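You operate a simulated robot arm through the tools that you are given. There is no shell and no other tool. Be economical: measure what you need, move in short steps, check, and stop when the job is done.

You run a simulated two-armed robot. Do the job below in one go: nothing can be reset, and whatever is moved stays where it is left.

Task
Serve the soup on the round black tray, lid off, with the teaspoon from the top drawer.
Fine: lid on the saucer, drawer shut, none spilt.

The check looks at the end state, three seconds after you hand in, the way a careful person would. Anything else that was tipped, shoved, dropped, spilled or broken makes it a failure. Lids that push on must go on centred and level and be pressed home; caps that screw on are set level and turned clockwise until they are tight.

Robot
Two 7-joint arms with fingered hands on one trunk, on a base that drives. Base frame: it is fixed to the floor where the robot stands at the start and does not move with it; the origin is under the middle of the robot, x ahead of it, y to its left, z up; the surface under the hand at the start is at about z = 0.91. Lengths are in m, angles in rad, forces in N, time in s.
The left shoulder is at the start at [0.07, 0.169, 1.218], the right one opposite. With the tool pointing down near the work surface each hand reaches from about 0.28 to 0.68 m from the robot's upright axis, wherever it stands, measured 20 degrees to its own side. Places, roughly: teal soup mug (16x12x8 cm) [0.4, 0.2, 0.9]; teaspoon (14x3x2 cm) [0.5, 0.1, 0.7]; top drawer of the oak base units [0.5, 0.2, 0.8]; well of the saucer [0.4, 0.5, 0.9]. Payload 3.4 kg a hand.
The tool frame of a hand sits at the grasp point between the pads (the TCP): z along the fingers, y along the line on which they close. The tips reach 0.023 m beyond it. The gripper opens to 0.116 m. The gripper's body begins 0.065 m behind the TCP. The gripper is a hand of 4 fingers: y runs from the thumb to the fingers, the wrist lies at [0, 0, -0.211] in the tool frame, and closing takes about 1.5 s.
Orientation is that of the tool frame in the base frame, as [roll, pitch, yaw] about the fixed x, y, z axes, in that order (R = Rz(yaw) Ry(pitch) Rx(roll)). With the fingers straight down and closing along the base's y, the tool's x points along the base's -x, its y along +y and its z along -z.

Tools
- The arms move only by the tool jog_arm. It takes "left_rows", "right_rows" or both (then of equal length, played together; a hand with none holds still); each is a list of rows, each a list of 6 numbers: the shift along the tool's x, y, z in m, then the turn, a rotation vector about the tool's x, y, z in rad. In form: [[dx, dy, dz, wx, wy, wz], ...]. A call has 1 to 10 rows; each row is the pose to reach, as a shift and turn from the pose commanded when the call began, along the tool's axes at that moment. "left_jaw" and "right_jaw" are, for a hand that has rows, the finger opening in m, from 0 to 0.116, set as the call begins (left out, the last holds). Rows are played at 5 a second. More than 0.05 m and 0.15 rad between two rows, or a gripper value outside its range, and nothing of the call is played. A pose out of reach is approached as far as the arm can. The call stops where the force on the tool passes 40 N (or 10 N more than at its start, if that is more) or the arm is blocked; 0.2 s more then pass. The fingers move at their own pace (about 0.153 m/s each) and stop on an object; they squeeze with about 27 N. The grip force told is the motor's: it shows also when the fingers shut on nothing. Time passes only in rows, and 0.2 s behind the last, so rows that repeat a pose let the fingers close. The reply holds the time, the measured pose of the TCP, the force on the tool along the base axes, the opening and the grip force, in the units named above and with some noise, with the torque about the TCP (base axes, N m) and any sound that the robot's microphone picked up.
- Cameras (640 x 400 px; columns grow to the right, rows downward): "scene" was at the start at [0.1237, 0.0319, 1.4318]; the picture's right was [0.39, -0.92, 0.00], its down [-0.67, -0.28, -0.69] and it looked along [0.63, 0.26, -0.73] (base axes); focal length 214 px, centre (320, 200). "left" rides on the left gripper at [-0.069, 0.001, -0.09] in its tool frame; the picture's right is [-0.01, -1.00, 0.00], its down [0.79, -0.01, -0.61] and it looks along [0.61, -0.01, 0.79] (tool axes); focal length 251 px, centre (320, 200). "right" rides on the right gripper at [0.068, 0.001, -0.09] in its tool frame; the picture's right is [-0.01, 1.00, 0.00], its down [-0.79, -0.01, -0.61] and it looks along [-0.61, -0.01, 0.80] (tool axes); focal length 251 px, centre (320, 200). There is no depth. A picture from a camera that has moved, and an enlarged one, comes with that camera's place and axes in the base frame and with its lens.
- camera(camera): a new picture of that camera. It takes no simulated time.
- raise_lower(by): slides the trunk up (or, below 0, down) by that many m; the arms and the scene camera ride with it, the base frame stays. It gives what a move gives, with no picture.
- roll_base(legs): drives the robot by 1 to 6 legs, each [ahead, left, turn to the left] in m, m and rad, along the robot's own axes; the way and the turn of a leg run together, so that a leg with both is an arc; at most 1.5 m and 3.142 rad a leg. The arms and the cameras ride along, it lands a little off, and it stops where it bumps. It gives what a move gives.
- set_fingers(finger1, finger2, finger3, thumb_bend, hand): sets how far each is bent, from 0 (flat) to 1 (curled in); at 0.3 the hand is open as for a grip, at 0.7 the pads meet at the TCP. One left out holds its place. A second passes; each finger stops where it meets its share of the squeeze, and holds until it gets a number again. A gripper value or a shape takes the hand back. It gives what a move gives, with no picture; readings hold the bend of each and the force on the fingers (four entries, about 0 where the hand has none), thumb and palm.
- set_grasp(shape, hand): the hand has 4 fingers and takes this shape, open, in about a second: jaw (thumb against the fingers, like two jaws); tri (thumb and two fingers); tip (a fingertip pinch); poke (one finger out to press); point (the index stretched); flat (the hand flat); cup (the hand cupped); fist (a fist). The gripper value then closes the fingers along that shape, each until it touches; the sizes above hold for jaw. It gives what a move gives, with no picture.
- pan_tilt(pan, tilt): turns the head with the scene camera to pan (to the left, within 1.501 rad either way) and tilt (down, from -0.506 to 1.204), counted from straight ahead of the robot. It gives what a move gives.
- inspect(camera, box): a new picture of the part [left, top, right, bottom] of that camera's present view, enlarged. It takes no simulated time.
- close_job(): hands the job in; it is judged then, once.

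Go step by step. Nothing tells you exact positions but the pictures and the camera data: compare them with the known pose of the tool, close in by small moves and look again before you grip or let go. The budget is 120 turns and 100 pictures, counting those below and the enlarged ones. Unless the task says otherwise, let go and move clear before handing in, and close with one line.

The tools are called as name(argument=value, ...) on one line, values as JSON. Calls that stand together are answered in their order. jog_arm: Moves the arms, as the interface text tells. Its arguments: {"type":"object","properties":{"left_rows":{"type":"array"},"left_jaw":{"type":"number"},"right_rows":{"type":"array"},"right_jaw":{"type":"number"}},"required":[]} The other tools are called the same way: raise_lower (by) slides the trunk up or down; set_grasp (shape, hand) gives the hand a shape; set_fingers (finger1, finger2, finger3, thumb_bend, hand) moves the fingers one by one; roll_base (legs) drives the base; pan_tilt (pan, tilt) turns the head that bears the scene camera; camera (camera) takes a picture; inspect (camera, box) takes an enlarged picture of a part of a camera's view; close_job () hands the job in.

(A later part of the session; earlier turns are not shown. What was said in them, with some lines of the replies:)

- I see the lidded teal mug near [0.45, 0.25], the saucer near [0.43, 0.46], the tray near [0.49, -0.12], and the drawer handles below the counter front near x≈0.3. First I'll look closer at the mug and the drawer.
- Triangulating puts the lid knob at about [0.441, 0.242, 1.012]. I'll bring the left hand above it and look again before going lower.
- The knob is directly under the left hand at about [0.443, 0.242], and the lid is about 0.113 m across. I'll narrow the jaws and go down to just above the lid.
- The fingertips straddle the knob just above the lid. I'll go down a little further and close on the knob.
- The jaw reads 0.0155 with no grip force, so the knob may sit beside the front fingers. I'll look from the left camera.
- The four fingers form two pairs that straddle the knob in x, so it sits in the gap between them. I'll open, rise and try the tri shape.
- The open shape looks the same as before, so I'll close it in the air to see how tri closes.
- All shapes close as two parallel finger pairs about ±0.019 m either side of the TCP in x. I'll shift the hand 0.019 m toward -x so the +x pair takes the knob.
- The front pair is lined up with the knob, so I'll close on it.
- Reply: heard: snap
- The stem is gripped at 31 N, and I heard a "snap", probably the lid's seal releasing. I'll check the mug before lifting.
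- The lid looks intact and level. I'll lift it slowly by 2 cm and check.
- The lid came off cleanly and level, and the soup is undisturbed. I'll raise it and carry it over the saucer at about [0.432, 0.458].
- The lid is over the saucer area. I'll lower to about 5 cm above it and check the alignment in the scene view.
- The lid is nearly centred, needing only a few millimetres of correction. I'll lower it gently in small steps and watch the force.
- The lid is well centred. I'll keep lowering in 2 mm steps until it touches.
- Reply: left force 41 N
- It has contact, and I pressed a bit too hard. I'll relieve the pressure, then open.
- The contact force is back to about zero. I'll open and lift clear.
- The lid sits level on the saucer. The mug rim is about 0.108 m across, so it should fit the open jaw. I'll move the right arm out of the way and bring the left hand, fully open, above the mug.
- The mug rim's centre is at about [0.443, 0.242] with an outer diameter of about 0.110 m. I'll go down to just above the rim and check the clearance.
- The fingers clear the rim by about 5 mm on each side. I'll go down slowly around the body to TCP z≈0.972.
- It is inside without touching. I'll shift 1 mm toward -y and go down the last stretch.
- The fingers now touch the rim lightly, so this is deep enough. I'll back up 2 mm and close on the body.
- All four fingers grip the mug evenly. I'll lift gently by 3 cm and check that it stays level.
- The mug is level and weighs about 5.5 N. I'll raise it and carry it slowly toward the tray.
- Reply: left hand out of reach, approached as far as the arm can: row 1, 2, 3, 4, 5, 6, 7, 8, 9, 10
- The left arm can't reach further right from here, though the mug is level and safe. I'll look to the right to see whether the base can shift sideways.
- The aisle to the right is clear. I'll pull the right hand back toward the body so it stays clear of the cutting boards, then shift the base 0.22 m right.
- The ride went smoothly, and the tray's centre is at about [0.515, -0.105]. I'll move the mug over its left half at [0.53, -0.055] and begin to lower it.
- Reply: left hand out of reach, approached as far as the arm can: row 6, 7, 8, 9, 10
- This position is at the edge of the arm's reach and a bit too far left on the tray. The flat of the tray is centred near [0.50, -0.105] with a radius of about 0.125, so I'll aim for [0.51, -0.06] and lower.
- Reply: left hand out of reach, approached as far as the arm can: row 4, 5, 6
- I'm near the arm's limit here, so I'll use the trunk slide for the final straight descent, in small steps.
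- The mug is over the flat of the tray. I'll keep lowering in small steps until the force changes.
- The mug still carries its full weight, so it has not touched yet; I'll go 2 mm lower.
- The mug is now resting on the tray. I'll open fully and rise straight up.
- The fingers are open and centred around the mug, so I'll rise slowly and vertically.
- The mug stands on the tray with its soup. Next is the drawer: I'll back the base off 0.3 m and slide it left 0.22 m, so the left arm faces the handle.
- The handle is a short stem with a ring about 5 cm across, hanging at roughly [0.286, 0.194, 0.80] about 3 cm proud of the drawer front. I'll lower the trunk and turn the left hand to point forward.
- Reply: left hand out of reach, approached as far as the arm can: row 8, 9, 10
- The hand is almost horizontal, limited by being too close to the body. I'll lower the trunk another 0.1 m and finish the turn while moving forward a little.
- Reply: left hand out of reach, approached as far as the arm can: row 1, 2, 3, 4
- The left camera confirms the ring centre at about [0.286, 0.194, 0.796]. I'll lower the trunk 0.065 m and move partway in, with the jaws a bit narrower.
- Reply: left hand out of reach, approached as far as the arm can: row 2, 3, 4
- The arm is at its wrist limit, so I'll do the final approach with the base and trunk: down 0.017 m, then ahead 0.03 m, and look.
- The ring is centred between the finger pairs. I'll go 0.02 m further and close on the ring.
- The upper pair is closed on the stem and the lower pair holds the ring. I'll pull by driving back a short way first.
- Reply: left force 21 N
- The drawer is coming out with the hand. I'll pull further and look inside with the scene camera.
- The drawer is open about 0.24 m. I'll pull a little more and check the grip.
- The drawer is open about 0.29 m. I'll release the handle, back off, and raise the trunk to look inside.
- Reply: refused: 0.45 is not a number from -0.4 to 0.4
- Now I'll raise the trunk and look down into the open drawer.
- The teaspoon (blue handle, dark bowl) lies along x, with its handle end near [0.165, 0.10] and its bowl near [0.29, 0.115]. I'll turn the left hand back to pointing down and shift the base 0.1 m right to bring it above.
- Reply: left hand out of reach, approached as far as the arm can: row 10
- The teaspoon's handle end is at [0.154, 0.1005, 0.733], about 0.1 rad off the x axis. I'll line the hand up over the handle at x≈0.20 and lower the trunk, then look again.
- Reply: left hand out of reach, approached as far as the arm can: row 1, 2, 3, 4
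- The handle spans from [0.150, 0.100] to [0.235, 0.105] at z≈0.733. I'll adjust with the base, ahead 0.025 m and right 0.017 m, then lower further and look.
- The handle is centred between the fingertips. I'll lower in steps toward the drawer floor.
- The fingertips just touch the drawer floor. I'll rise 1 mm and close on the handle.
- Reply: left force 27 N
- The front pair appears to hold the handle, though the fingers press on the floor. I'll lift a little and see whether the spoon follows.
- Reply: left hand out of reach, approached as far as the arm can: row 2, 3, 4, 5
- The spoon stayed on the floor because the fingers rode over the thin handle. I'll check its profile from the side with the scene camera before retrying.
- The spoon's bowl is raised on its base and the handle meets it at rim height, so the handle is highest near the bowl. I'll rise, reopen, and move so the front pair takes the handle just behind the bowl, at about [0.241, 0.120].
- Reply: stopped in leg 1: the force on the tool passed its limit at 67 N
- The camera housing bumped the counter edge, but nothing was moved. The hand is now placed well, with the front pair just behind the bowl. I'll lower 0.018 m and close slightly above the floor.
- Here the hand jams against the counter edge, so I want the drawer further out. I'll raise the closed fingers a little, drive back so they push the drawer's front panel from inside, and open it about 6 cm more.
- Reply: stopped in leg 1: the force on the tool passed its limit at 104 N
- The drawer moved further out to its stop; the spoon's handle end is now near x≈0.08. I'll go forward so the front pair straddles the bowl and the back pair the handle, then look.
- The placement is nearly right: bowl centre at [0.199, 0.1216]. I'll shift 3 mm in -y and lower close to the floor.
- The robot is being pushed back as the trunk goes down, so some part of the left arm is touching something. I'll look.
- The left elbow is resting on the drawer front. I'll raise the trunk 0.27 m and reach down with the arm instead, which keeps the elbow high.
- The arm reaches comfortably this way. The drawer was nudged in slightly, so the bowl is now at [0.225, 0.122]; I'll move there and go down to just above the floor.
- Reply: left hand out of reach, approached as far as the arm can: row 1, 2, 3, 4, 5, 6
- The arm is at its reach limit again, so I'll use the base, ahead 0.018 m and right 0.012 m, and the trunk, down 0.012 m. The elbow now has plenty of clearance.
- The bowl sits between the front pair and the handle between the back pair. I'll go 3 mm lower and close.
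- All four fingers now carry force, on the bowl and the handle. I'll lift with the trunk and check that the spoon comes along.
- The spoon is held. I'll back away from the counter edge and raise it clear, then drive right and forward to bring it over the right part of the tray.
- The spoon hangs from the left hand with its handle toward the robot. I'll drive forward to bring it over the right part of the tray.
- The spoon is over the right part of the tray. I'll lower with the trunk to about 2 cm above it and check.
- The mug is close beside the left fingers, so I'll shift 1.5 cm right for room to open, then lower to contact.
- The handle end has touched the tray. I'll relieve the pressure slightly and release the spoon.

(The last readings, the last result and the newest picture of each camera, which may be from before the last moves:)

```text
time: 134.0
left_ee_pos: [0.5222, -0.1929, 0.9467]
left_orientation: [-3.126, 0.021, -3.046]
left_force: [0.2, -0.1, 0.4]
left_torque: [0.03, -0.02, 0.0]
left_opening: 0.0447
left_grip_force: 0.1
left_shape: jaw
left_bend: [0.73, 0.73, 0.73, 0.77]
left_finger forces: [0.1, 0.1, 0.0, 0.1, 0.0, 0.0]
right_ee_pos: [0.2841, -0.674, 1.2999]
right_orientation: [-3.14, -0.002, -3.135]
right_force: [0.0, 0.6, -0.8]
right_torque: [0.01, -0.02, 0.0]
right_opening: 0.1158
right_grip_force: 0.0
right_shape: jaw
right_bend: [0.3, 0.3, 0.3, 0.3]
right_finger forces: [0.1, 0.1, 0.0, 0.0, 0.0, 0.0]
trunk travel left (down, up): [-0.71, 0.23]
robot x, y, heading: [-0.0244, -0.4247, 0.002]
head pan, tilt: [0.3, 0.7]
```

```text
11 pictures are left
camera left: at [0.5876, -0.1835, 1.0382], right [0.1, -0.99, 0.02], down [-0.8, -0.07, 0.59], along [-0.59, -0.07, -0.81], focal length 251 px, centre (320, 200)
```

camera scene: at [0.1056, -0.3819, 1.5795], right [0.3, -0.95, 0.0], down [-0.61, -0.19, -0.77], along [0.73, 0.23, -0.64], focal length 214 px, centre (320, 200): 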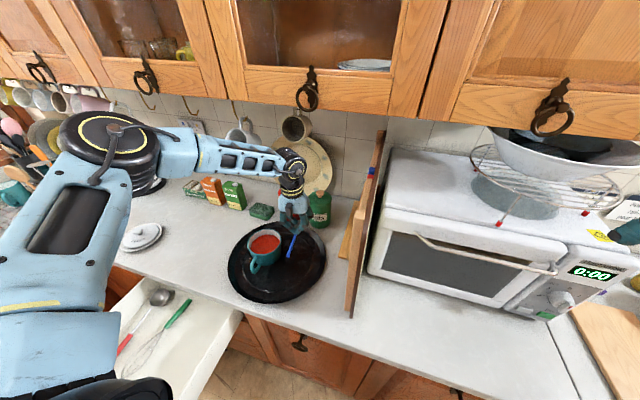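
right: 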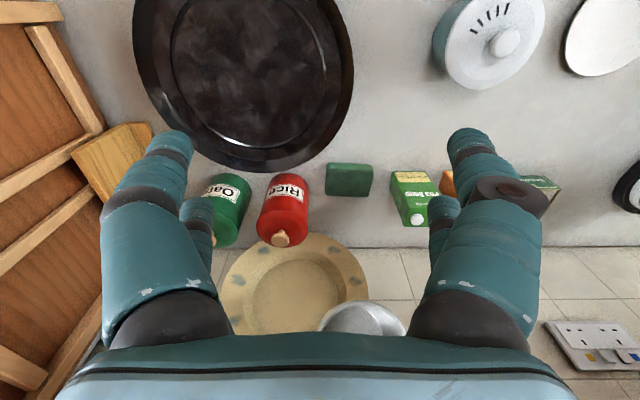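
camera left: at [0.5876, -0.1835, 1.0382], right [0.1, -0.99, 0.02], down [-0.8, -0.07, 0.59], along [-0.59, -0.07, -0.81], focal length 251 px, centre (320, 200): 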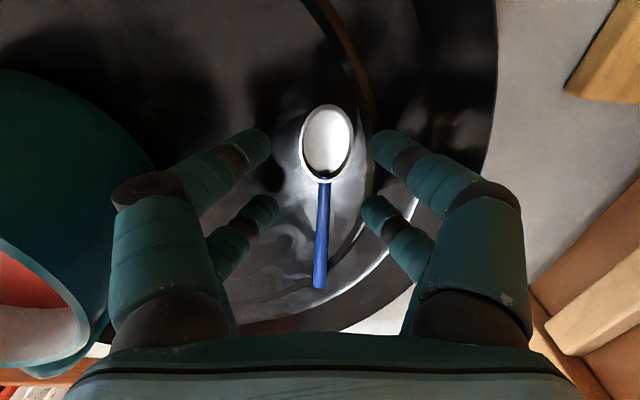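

The spoon lies on the tray. I'll rise straight up and check the whole tray.

raise_lower(by=0.18)

inspect(camera="scene", box=[200, 170, 380, 330])

```text
time: 136.0
left_ee_pos: [0.5206, -0.1933, 1.1267]
left_orientation: [-3.127, 0.02, -3.046]
left_force: [0.1, -0.5, -0.2]
left_torque: [-0.01, -0.01, -0.01]
left_opening: 0.0445
left_grip_force: 0.0
left_shape: jaw
left_bend: [0.73, 0.73, 0.73, 0.77]
left_finger forces: [0.1, 0.1, 0.1, 0.1, 0.0, 0.1]
right_ee_pos: [0.2816, -0.6767, 1.4798]
right_orientation: [-3.141, 0.0, -3.137]
right_force: [-0.4, 0.1, 0.6]
right_torque: [0.04, 0.04, 0.0]
right_opening: 0.1158
right_grip_force: 0.0
right_shape: jaw
right_bend: [0.3, 0.3, 0.3, 0.3]
right_finger forces: [0.1, 0.1, 0.0, 0.0, 0.1, 0.1]
trunk travel left (down, up): [-0.89, 0.05]
robot x, y, heading: [-0.0237, -0.4218, 0.008]
head pan, tilt: [0.3, 0.7]
```

```text
2.50 times, centred on (290, 250) of scene
camera zoom: at [0.1089, -0.3967, 1.6062], right [0.3, -0.95, 0.0], down [-0.61, -0.19, -0.76], along [0.73, 0.23, -0.64], focal length 536 px, centre (395, 75)
```

zoom: 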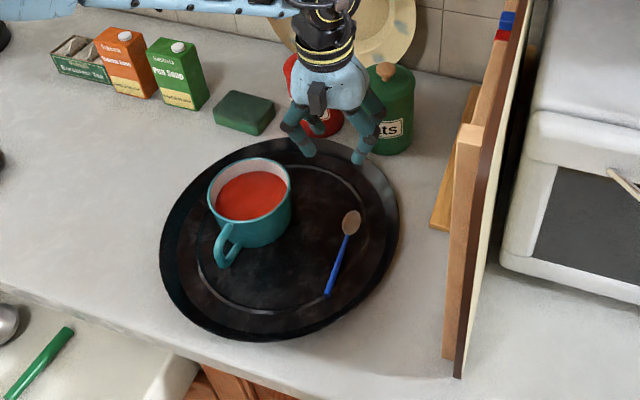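

The mug and spoon are well placed on the tray. Next I'll close the drawer: back away, turn the left hand to point forward with the fingers closed, and push the drawer front.

roll_base(legs=[[-0.68, 0, 0], [0, 0.295, 0]])

jog_arm(left_rows=[[0, 0, 0, 0, -0.145, 0], [0, 0, 0, 0, -0.29, 0], [0, 0, 0, 0, -0.435, 0], [0, 0, 0, 0, -0.58, 0], [0, 0, 0, 0, -0.725, 0], [0, 0, 0, 0, -0.87, 0], [0, 0, 0, 0, -1.015, 0], [0, 0, 0, 0, -1.16, 0], [0, 0, 0, 0, -1.305, 0], [0, 0, 0, 0, -1.45, 0]], left_jaw=0.0)

camera(camera="scene")

```text
time: 141.3
left_ee_pos: [-0.159, 0.0975, 1.127]
left_orientation: [-3.129, 0.021, -3.044]
left_force: [-0.6, -0.6, 0.0]
left_torque: [0.03, -0.01, -0.01]
left_opening: 0.0446
left_grip_force: 0.0
left_shape: jaw
left_bend: [0.73, 0.73, 0.73, 0.77]
left_finger forces: [0.0, 0.0, 0.0, 0.1, 0.0, 0.1]
right_ee_pos: [-0.3951, -0.3884, 1.4784]
right_orientation: [3.14, 0.0, -3.134]
right_force: [0.5, 0.4, -1.1]
right_torque: [0.04, 0.01, 0.01]
right_opening: 0.116
right_grip_force: 0.1
right_shape: jaw
right_bend: [0.3, 0.3, 0.3, 0.3]
right_finger forces: [0.0, 0.0, 0.0, 0.0, 0.0, 0.0]
trunk travel left (down, up): [-0.89, 0.05]
robot x, y, heading: [-0.7026, -0.1328, 0.01]
head pan, tilt: [0.3, 0.7]
```

```text
time: 143.5
left_ee_pos: [-0.1651, 0.0537, 1.2495]
left_orientation: [-3.108, 1.305, -2.969]
left_force: [0.0, 0.1, 0.1]
left_torque: [-0.03, 0.0, -0.02]
left_opening: 0.0
left_grip_force: 27.0
left_shape: jaw
left_bend: [0.62, 0.63, 0.63, 0.63]
left_finger forces: [0.0, 0.1, 0.1, 0.0, 0.1, 0.1]
left hand out of reach, approached as far as the arm can: row 7, 8, 9, 10
right_ee_pos: [-0.401, -0.3828, 1.4809]
right_orientation: [-3.141, 0.004, -3.134]
right_force: [-1.0, -0.6, -0.1]
right_torque: [-0.03, -0.03, 0.03]
right_opening: 0.1156
right_grip_force: 0.0
right_shape: jaw
right_bend: [0.3, 0.3, 0.3, 0.3]
right_finger forces: [0.1, 0.0, 0.1, 0.0, 0.0, 0.1]
trunk travel left (down, up): [-0.89, 0.05]
robot x, y, heading: [-0.697, -0.1318, 0.003]
head pan, tilt: [0.3, 0.7]
```

```text
9 pictures are left
camera scene: at [-0.5765, -0.1052, 1.6066], right [0.3, -0.95, 0.0], down [-0.61, -0.2, -0.77], along [0.73, 0.23, -0.64], focal length 214 px, centre (320, 200)
```

scene: 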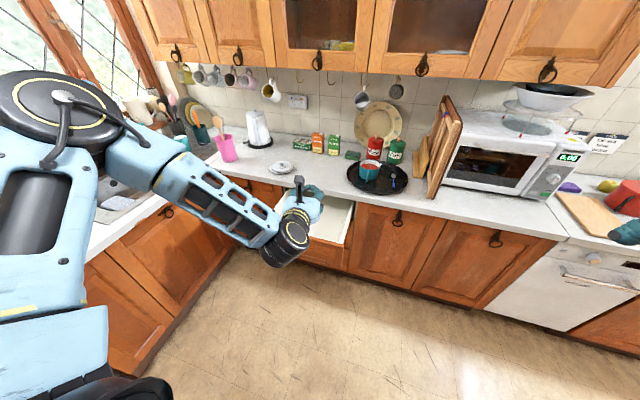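

The hand points forward now. I'll shift left 6 cm and lower to the drawer-front height.

roll_base(legs=[[0, 0.06, 0]])

raise_lower(by=-0.4)

raise_lower(by=-0.035)

camera(camera="left")

```text
time: 144.5
left_ee_pos: [-0.1587, 0.1015, 1.2487]
left_orientation: [3.133, 1.298, -3.012]
left_force: [0.2, -1.1, -0.6]
left_torque: [-0.02, 0.01, 0.06]
left_opening: 0.0
left_grip_force: 26.9
left_shape: jaw
left_bend: [0.62, 0.63, 0.63, 0.63]
left_finger forces: [0.0, 0.1, 0.0, 0.0, 0.0, 0.0]
right_ee_pos: [-0.3955, -0.3391, 1.4763]
right_orientation: [3.131, 0.0, -3.135]
right_force: [0.7, -0.2, -0.6]
right_torque: [0.07, 0.0, 0.0]
right_opening: 0.1158
right_grip_force: 0.0
right_shape: jaw
right_bend: [0.3, 0.3, 0.3, 0.3]
right_finger forces: [0.1, 0.2, 0.0, 0.1, 0.0, 0.0]
trunk travel left (down, up): [-0.89, 0.05]
robot x, y, heading: [-0.7046, -0.0732, 0.008]
head pan, tilt: [0.3, 0.7]
```

```text
time: 148.3
left_ee_pos: [-0.1609, 0.1121, 0.8476]
left_orientation: [-3.117, 1.299, -2.979]
left_force: [0.5, 0.1, 0.4]
left_torque: [-0.01, 0.0, 0.0]
left_opening: 0.0001
left_grip_force: 27.0
left_shape: jaw
left_bend: [0.62, 0.63, 0.63, 0.63]
left_finger forces: [0.0, 0.1, 0.1, 0.1, 0.0, 0.0]
right_ee_pos: [-0.3974, -0.3248, 1.0799]
right_orientation: [3.141, 0.0, -3.136]
right_force: [-0.5, -0.1, 0.4]
right_torque: [0.02, 0.01, -0.03]
right_opening: 0.116
right_grip_force: 0.0
right_shape: jaw
right_bend: [0.3, 0.3, 0.3, 0.3]
right_finger forces: [0.1, 0.2, 0.1, 0.1, 0.0, 0.2]
trunk travel left (down, up): [-0.49, 0.45]
robot x, y, heading: [-0.7011, -0.0765, 0.009]
head pan, tilt: [0.3, 0.7]
```

```text
time: 149.1
left_ee_pos: [-0.1605, 0.1122, 0.8118]
left_orientation: [-3.117, 1.297, -2.978]
left_force: [-0.2, 0.0, -0.1]
left_torque: [0.0, -0.01, -0.01]
left_opening: 0.0
left_grip_force: 26.7
left_shape: jaw
left_bend: [0.62, 0.63, 0.63, 0.63]
left_finger forces: [0.0, 0.0, 0.1, 0.0, 0.0, 0.0]
right_ee_pos: [-0.3967, -0.3242, 1.0439]
right_orientation: [-3.141, 0.002, -3.135]
right_force: [-0.3, -0.1, -0.7]
right_torque: [0.01, 0.01, 0.01]
right_opening: 0.1158
right_grip_force: 0.1
right_shape: jaw
right_bend: [0.3, 0.3, 0.3, 0.3]
right_finger forces: [0.0, 0.1, 0.0, 0.0, 0.1, 0.1]
trunk travel left (down, up): [-0.455, 0.485]
robot x, y, heading: [-0.7009, -0.0727, 0.005]
head pan, tilt: [0.3, 0.7]
```

```text
8 pictures are left
camera left: at [-0.2279, 0.105, 0.9028], right [0.14, -0.99, 0.02], down [-0.79, -0.12, -0.6], along [0.6, 0.07, -0.8], focal length 251 px, centre (320, 200)
```

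left: 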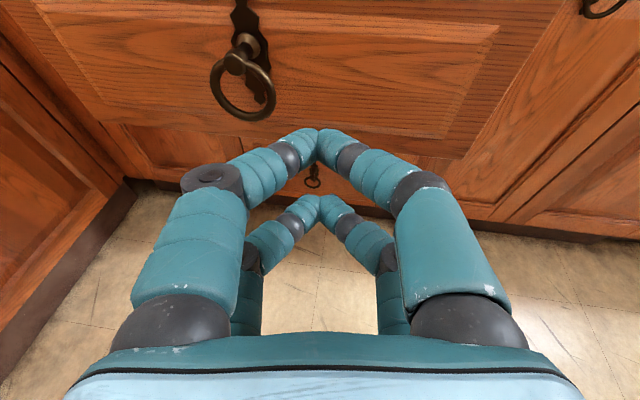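

The closed fingers point at the panel just right of the ring. I'll drive forward to push the drawer in.

roll_base(legs=[[0.25, 0, 0]])

roll_base(legs=[[0.18, 0, 0]])

camera(camera="scene")

```text
time: 150.9
left_ee_pos: [0.09, 0.1138, 0.8111]
left_orientation: [-3.116, 1.298, -2.977]
left_force: [-0.6, 0.2, 0.1]
left_torque: [0.01, -0.01, -0.01]
left_opening: 0.0
left_grip_force: 26.7
left_shape: jaw
left_bend: [0.64, 0.63, 0.63, 0.64]
left_finger forces: [0.0, 0.0, 0.0, 0.0, 0.1, 0.0]
right_ee_pos: [-0.1472, -0.3229, 1.0442]
right_orientation: [-3.141, 0.0, -3.137]
right_force: [0.3, -0.8, 0.0]
right_torque: [-0.03, 0.03, 0.0]
right_opening: 0.1164
right_grip_force: 0.0
right_shape: jaw
right_bend: [0.3, 0.3, 0.3, 0.3]
right_finger forces: [0.0, 0.0, 0.0, 0.1, 0.0, 0.0]
trunk travel left (down, up): [-0.455, 0.485]
robot x, y, heading: [-0.4545, -0.0707, 0.007]
head pan, tilt: [0.3, 0.7]
```

```text
time: 152.5
left_ee_pos: [0.2697, 0.1161, 0.8119]
left_orientation: [-3.116, 1.299, -2.974]
left_force: [1.1, 0.5, 0.8]
left_torque: [-0.02, -0.02, -0.03]
left_opening: 0.0
left_grip_force: 27.2
left_shape: jaw
left_bend: [0.64, 0.63, 0.63, 0.64]
left_finger forces: [0.0, 0.0, 0.0, 0.0, 0.1, 0.0]
right_ee_pos: [0.0344, -0.3224, 1.0438]
right_orientation: [-3.141, -0.001, -3.134]
right_force: [0.1, 0.0, -0.2]
right_torque: [0.01, 0.02, 0.0]
right_opening: 0.116
right_grip_force: 0.0
right_shape: jaw
right_bend: [0.3, 0.3, 0.3, 0.3]
right_finger forces: [0.1, 0.0, 0.0, 0.0, 0.0, 0.0]
trunk travel left (down, up): [-0.455, 0.485]
robot x, y, heading: [-0.2748, -0.0694, 0.008]
head pan, tilt: [0.3, 0.7]
```

```text
7 pictures are left
camera scene: at [-0.1411, -0.0431, 1.1711], right [0.3, -0.95, 0.0], down [-0.61, -0.2, -0.76], along [0.73, 0.23, -0.64], focal length 214 px, centre (320, 200)
```

scene: 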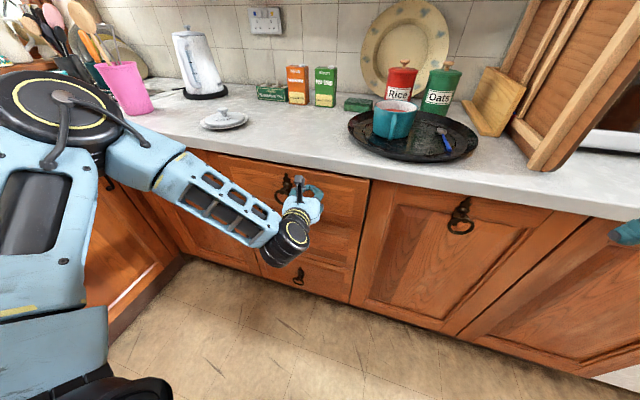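

The drawer is nearly shut. I'll push on gently until I feel the stop.

roll_base(legs=[[0.025, 0, 0]])

inspect(camera="scene", box=[180, 130, 400, 270])

```text
time: 153.3
left_ee_pos: [0.2931, 0.1172, 0.8123]
left_orientation: [-3.117, 1.299, -2.976]
left_force: [0.3, 0.5, -0.4]
left_torque: [-0.06, -0.04, 0.02]
left_opening: 0.0001
left_grip_force: 27.2
left_shape: jaw
left_bend: [0.64, 0.63, 0.63, 0.64]
left_finger forces: [0.0, 0.0, 0.1, 0.0, 0.0, 0.0]
right_ee_pos: [0.0585, -0.3219, 1.0438]
right_orientation: [-3.142, 0.002, -3.133]
right_force: [-0.8, 0.9, -0.7]
right_torque: [-0.01, 0.02, 0.01]
right_opening: 0.1161
right_grip_force: 0.1
right_shape: jaw
right_bend: [0.3, 0.3, 0.3, 0.3]
right_finger forces: [0.0, 0.0, 0.1, 0.1, 0.0, 0.0]
trunk travel left (down, up): [-0.455, 0.485]
robot x, y, heading: [-0.2474, -0.068, 0.009]
head pan, tilt: [0.3, 0.7]
```

```text
2.86 times, centred on (290, 200) of scene
camera zoom: at [-0.1173, -0.0429, 1.1712], right [0.3, -0.95, 0.0], down [-0.61, -0.2, -0.76], along [0.73, 0.23, -0.64], focal length 613 px, centre (406, 200)
```

zoom: 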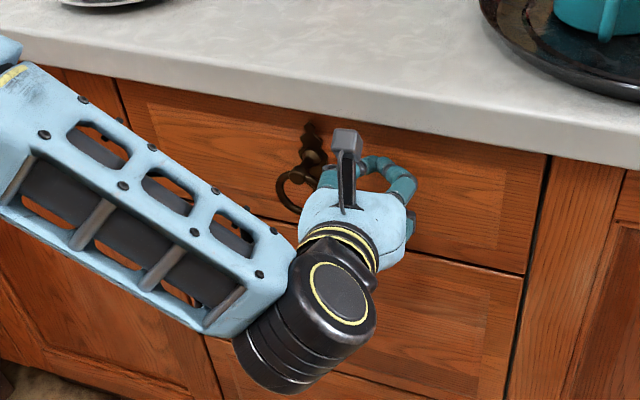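

roll_base(legs=[[0.03, 0, 0]])

```text
time: 154.1
left_ee_pos: [0.3004, 0.1162, 0.8131]
left_orientation: [-3.117, 1.298, -2.98]
left_force: [-17.9, -0.9, 4.9]
left_torque: [0.06, -0.43, 0.07]
left_opening: 0.0
left_grip_force: 27.4
left_shape: jaw
left_bend: [0.67, 0.63, 0.63, 0.67]
left_finger forces: [0.0, 0.0, 0.0, 0.1, 0.0, 0.1]
right_ee_pos: [0.0673, -0.3216, 1.0459]
right_orientation: [-3.141, 0.005, -3.133]
right_force: [-0.1, 1.0, 0.6]
right_torque: [0.0, -0.03, 0.01]
right_opening: 0.116
right_grip_force: 0.1
right_shape: jaw
right_bend: [0.3, 0.3, 0.3, 0.3]
right_finger forces: [0.0, 0.0, 0.1, 0.0, 0.0, 0.1]
trunk travel left (down, up): [-0.455, 0.485]
robot x, y, heading: [-0.2351, -0.0662, 0.013]
head pan, tilt: [0.3, 0.7]
stopped in leg 1: the force on the tool passed its limit at 60 N (the readings are from after the stop); the commanded pose is now the measured one
```

The drawer has reached its stop. I'll back away and check everything.

roll_base(legs=[[-0.2, 0, 0]])

raise_lower(by=0.35)

camera(camera="scene")

inspect(camera="scene", box=[220, 150, 420, 290])

```text
time: 155.7
left_ee_pos: [0.1041, 0.114, 0.811]
left_orientation: [-3.117, 1.293, -2.981]
left_force: [0.0, 0.0, 0.0]
left_torque: [0.01, 0.01, 0.01]
left_opening: 0.0001
left_grip_force: 26.9
left_shape: jaw
left_bend: [0.66, 0.63, 0.63, 0.65]
left_finger forces: [0.1, 0.0, 0.0, 0.0, 0.0, 0.0]
right_ee_pos: [-0.1292, -0.3236, 1.045]
right_orientation: [3.141, 0.003, -3.132]
right_force: [-0.3, 0.7, 0.1]
right_torque: [0.01, -0.04, -0.02]
right_opening: 0.116
right_grip_force: 0.1
right_shape: jaw
right_bend: [0.3, 0.3, 0.3, 0.3]
right_finger forces: [0.1, 0.1, 0.0, 0.1, 0.0, 0.1]
trunk travel left (down, up): [-0.455, 0.485]
robot x, y, heading: [-0.4342, -0.0726, 0.01]
head pan, tilt: [0.3, 0.7]
```

```text
time: 159.1
left_ee_pos: [0.105, 0.1139, 1.1597]
left_orientation: [-3.117, 1.293, -2.979]
left_force: [-0.6, 0.7, 1.1]
left_torque: [-0.01, 0.0, 0.02]
left_opening: 0.0
left_grip_force: 26.9
left_shape: jaw
left_bend: [0.66, 0.63, 0.63, 0.65]
left_finger forces: [0.0, 0.1, 0.0, 0.1, 0.1, 0.1]
right_ee_pos: [-0.128, -0.3233, 1.3942]
right_orientation: [-3.14, 0.001, -3.134]
right_force: [-0.5, -0.4, 0.2]
right_torque: [0.0, -0.03, -0.03]
right_opening: 0.1158
right_grip_force: 0.0
right_shape: jaw
right_bend: [0.3, 0.3, 0.3, 0.3]
right_finger forces: [0.0, 0.0, 0.0, 0.1, 0.0, 0.1]
trunk travel left (down, up): [-0.805, 0.135]
robot x, y, heading: [-0.4327, -0.07, 0.009]
head pan, tilt: [0.3, 0.7]
```

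```text
5 pictures are left
camera scene: at [-0.3035, -0.0447, 1.5212], right [0.31, -0.95, 0.0], down [-0.61, -0.2, -0.76], along [0.73, 0.23, -0.64], focal length 214 px, centre (320, 200)
```

scene: 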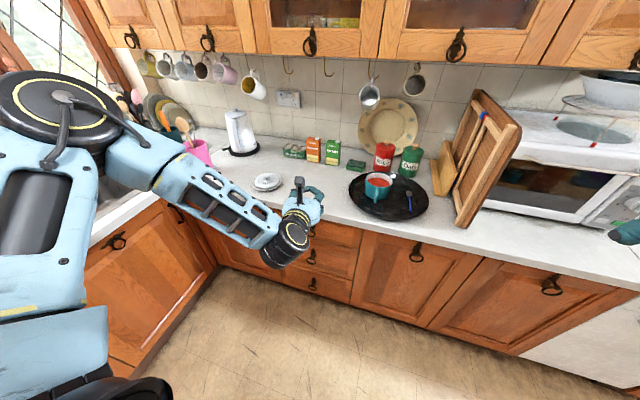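

```text
2.86 times, centred on (320, 220) of scene
camera zoom: at [-0.3035, -0.0447, 1.5212], right [0.31, -0.95, 0.0], down [-0.61, -0.2, -0.76], along [0.73, 0.23, -0.64], focal length 613 px, centre (320, 143)
```

zoom: 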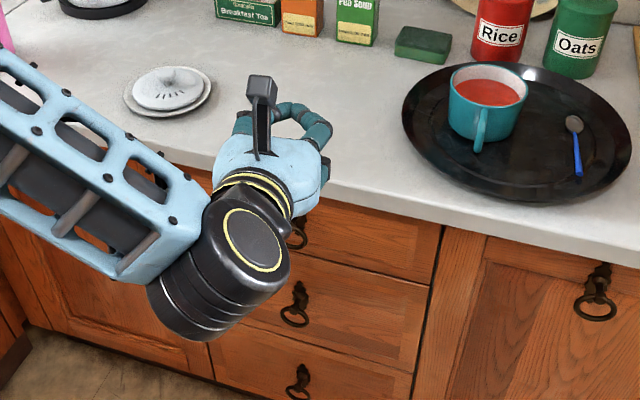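

The drawer is flush, the lid rests on the saucer, and the open mug and teaspoon are on the tray with nothing spilt. Both hands are clear, so I'm handing in.

close_job()

```text
The job is handed in.
```

The soup is served on the round black tray with the lid off and the teaspoon beside it; the lid is on the saucer, the drawer is shut, and I saw nothing spilt.
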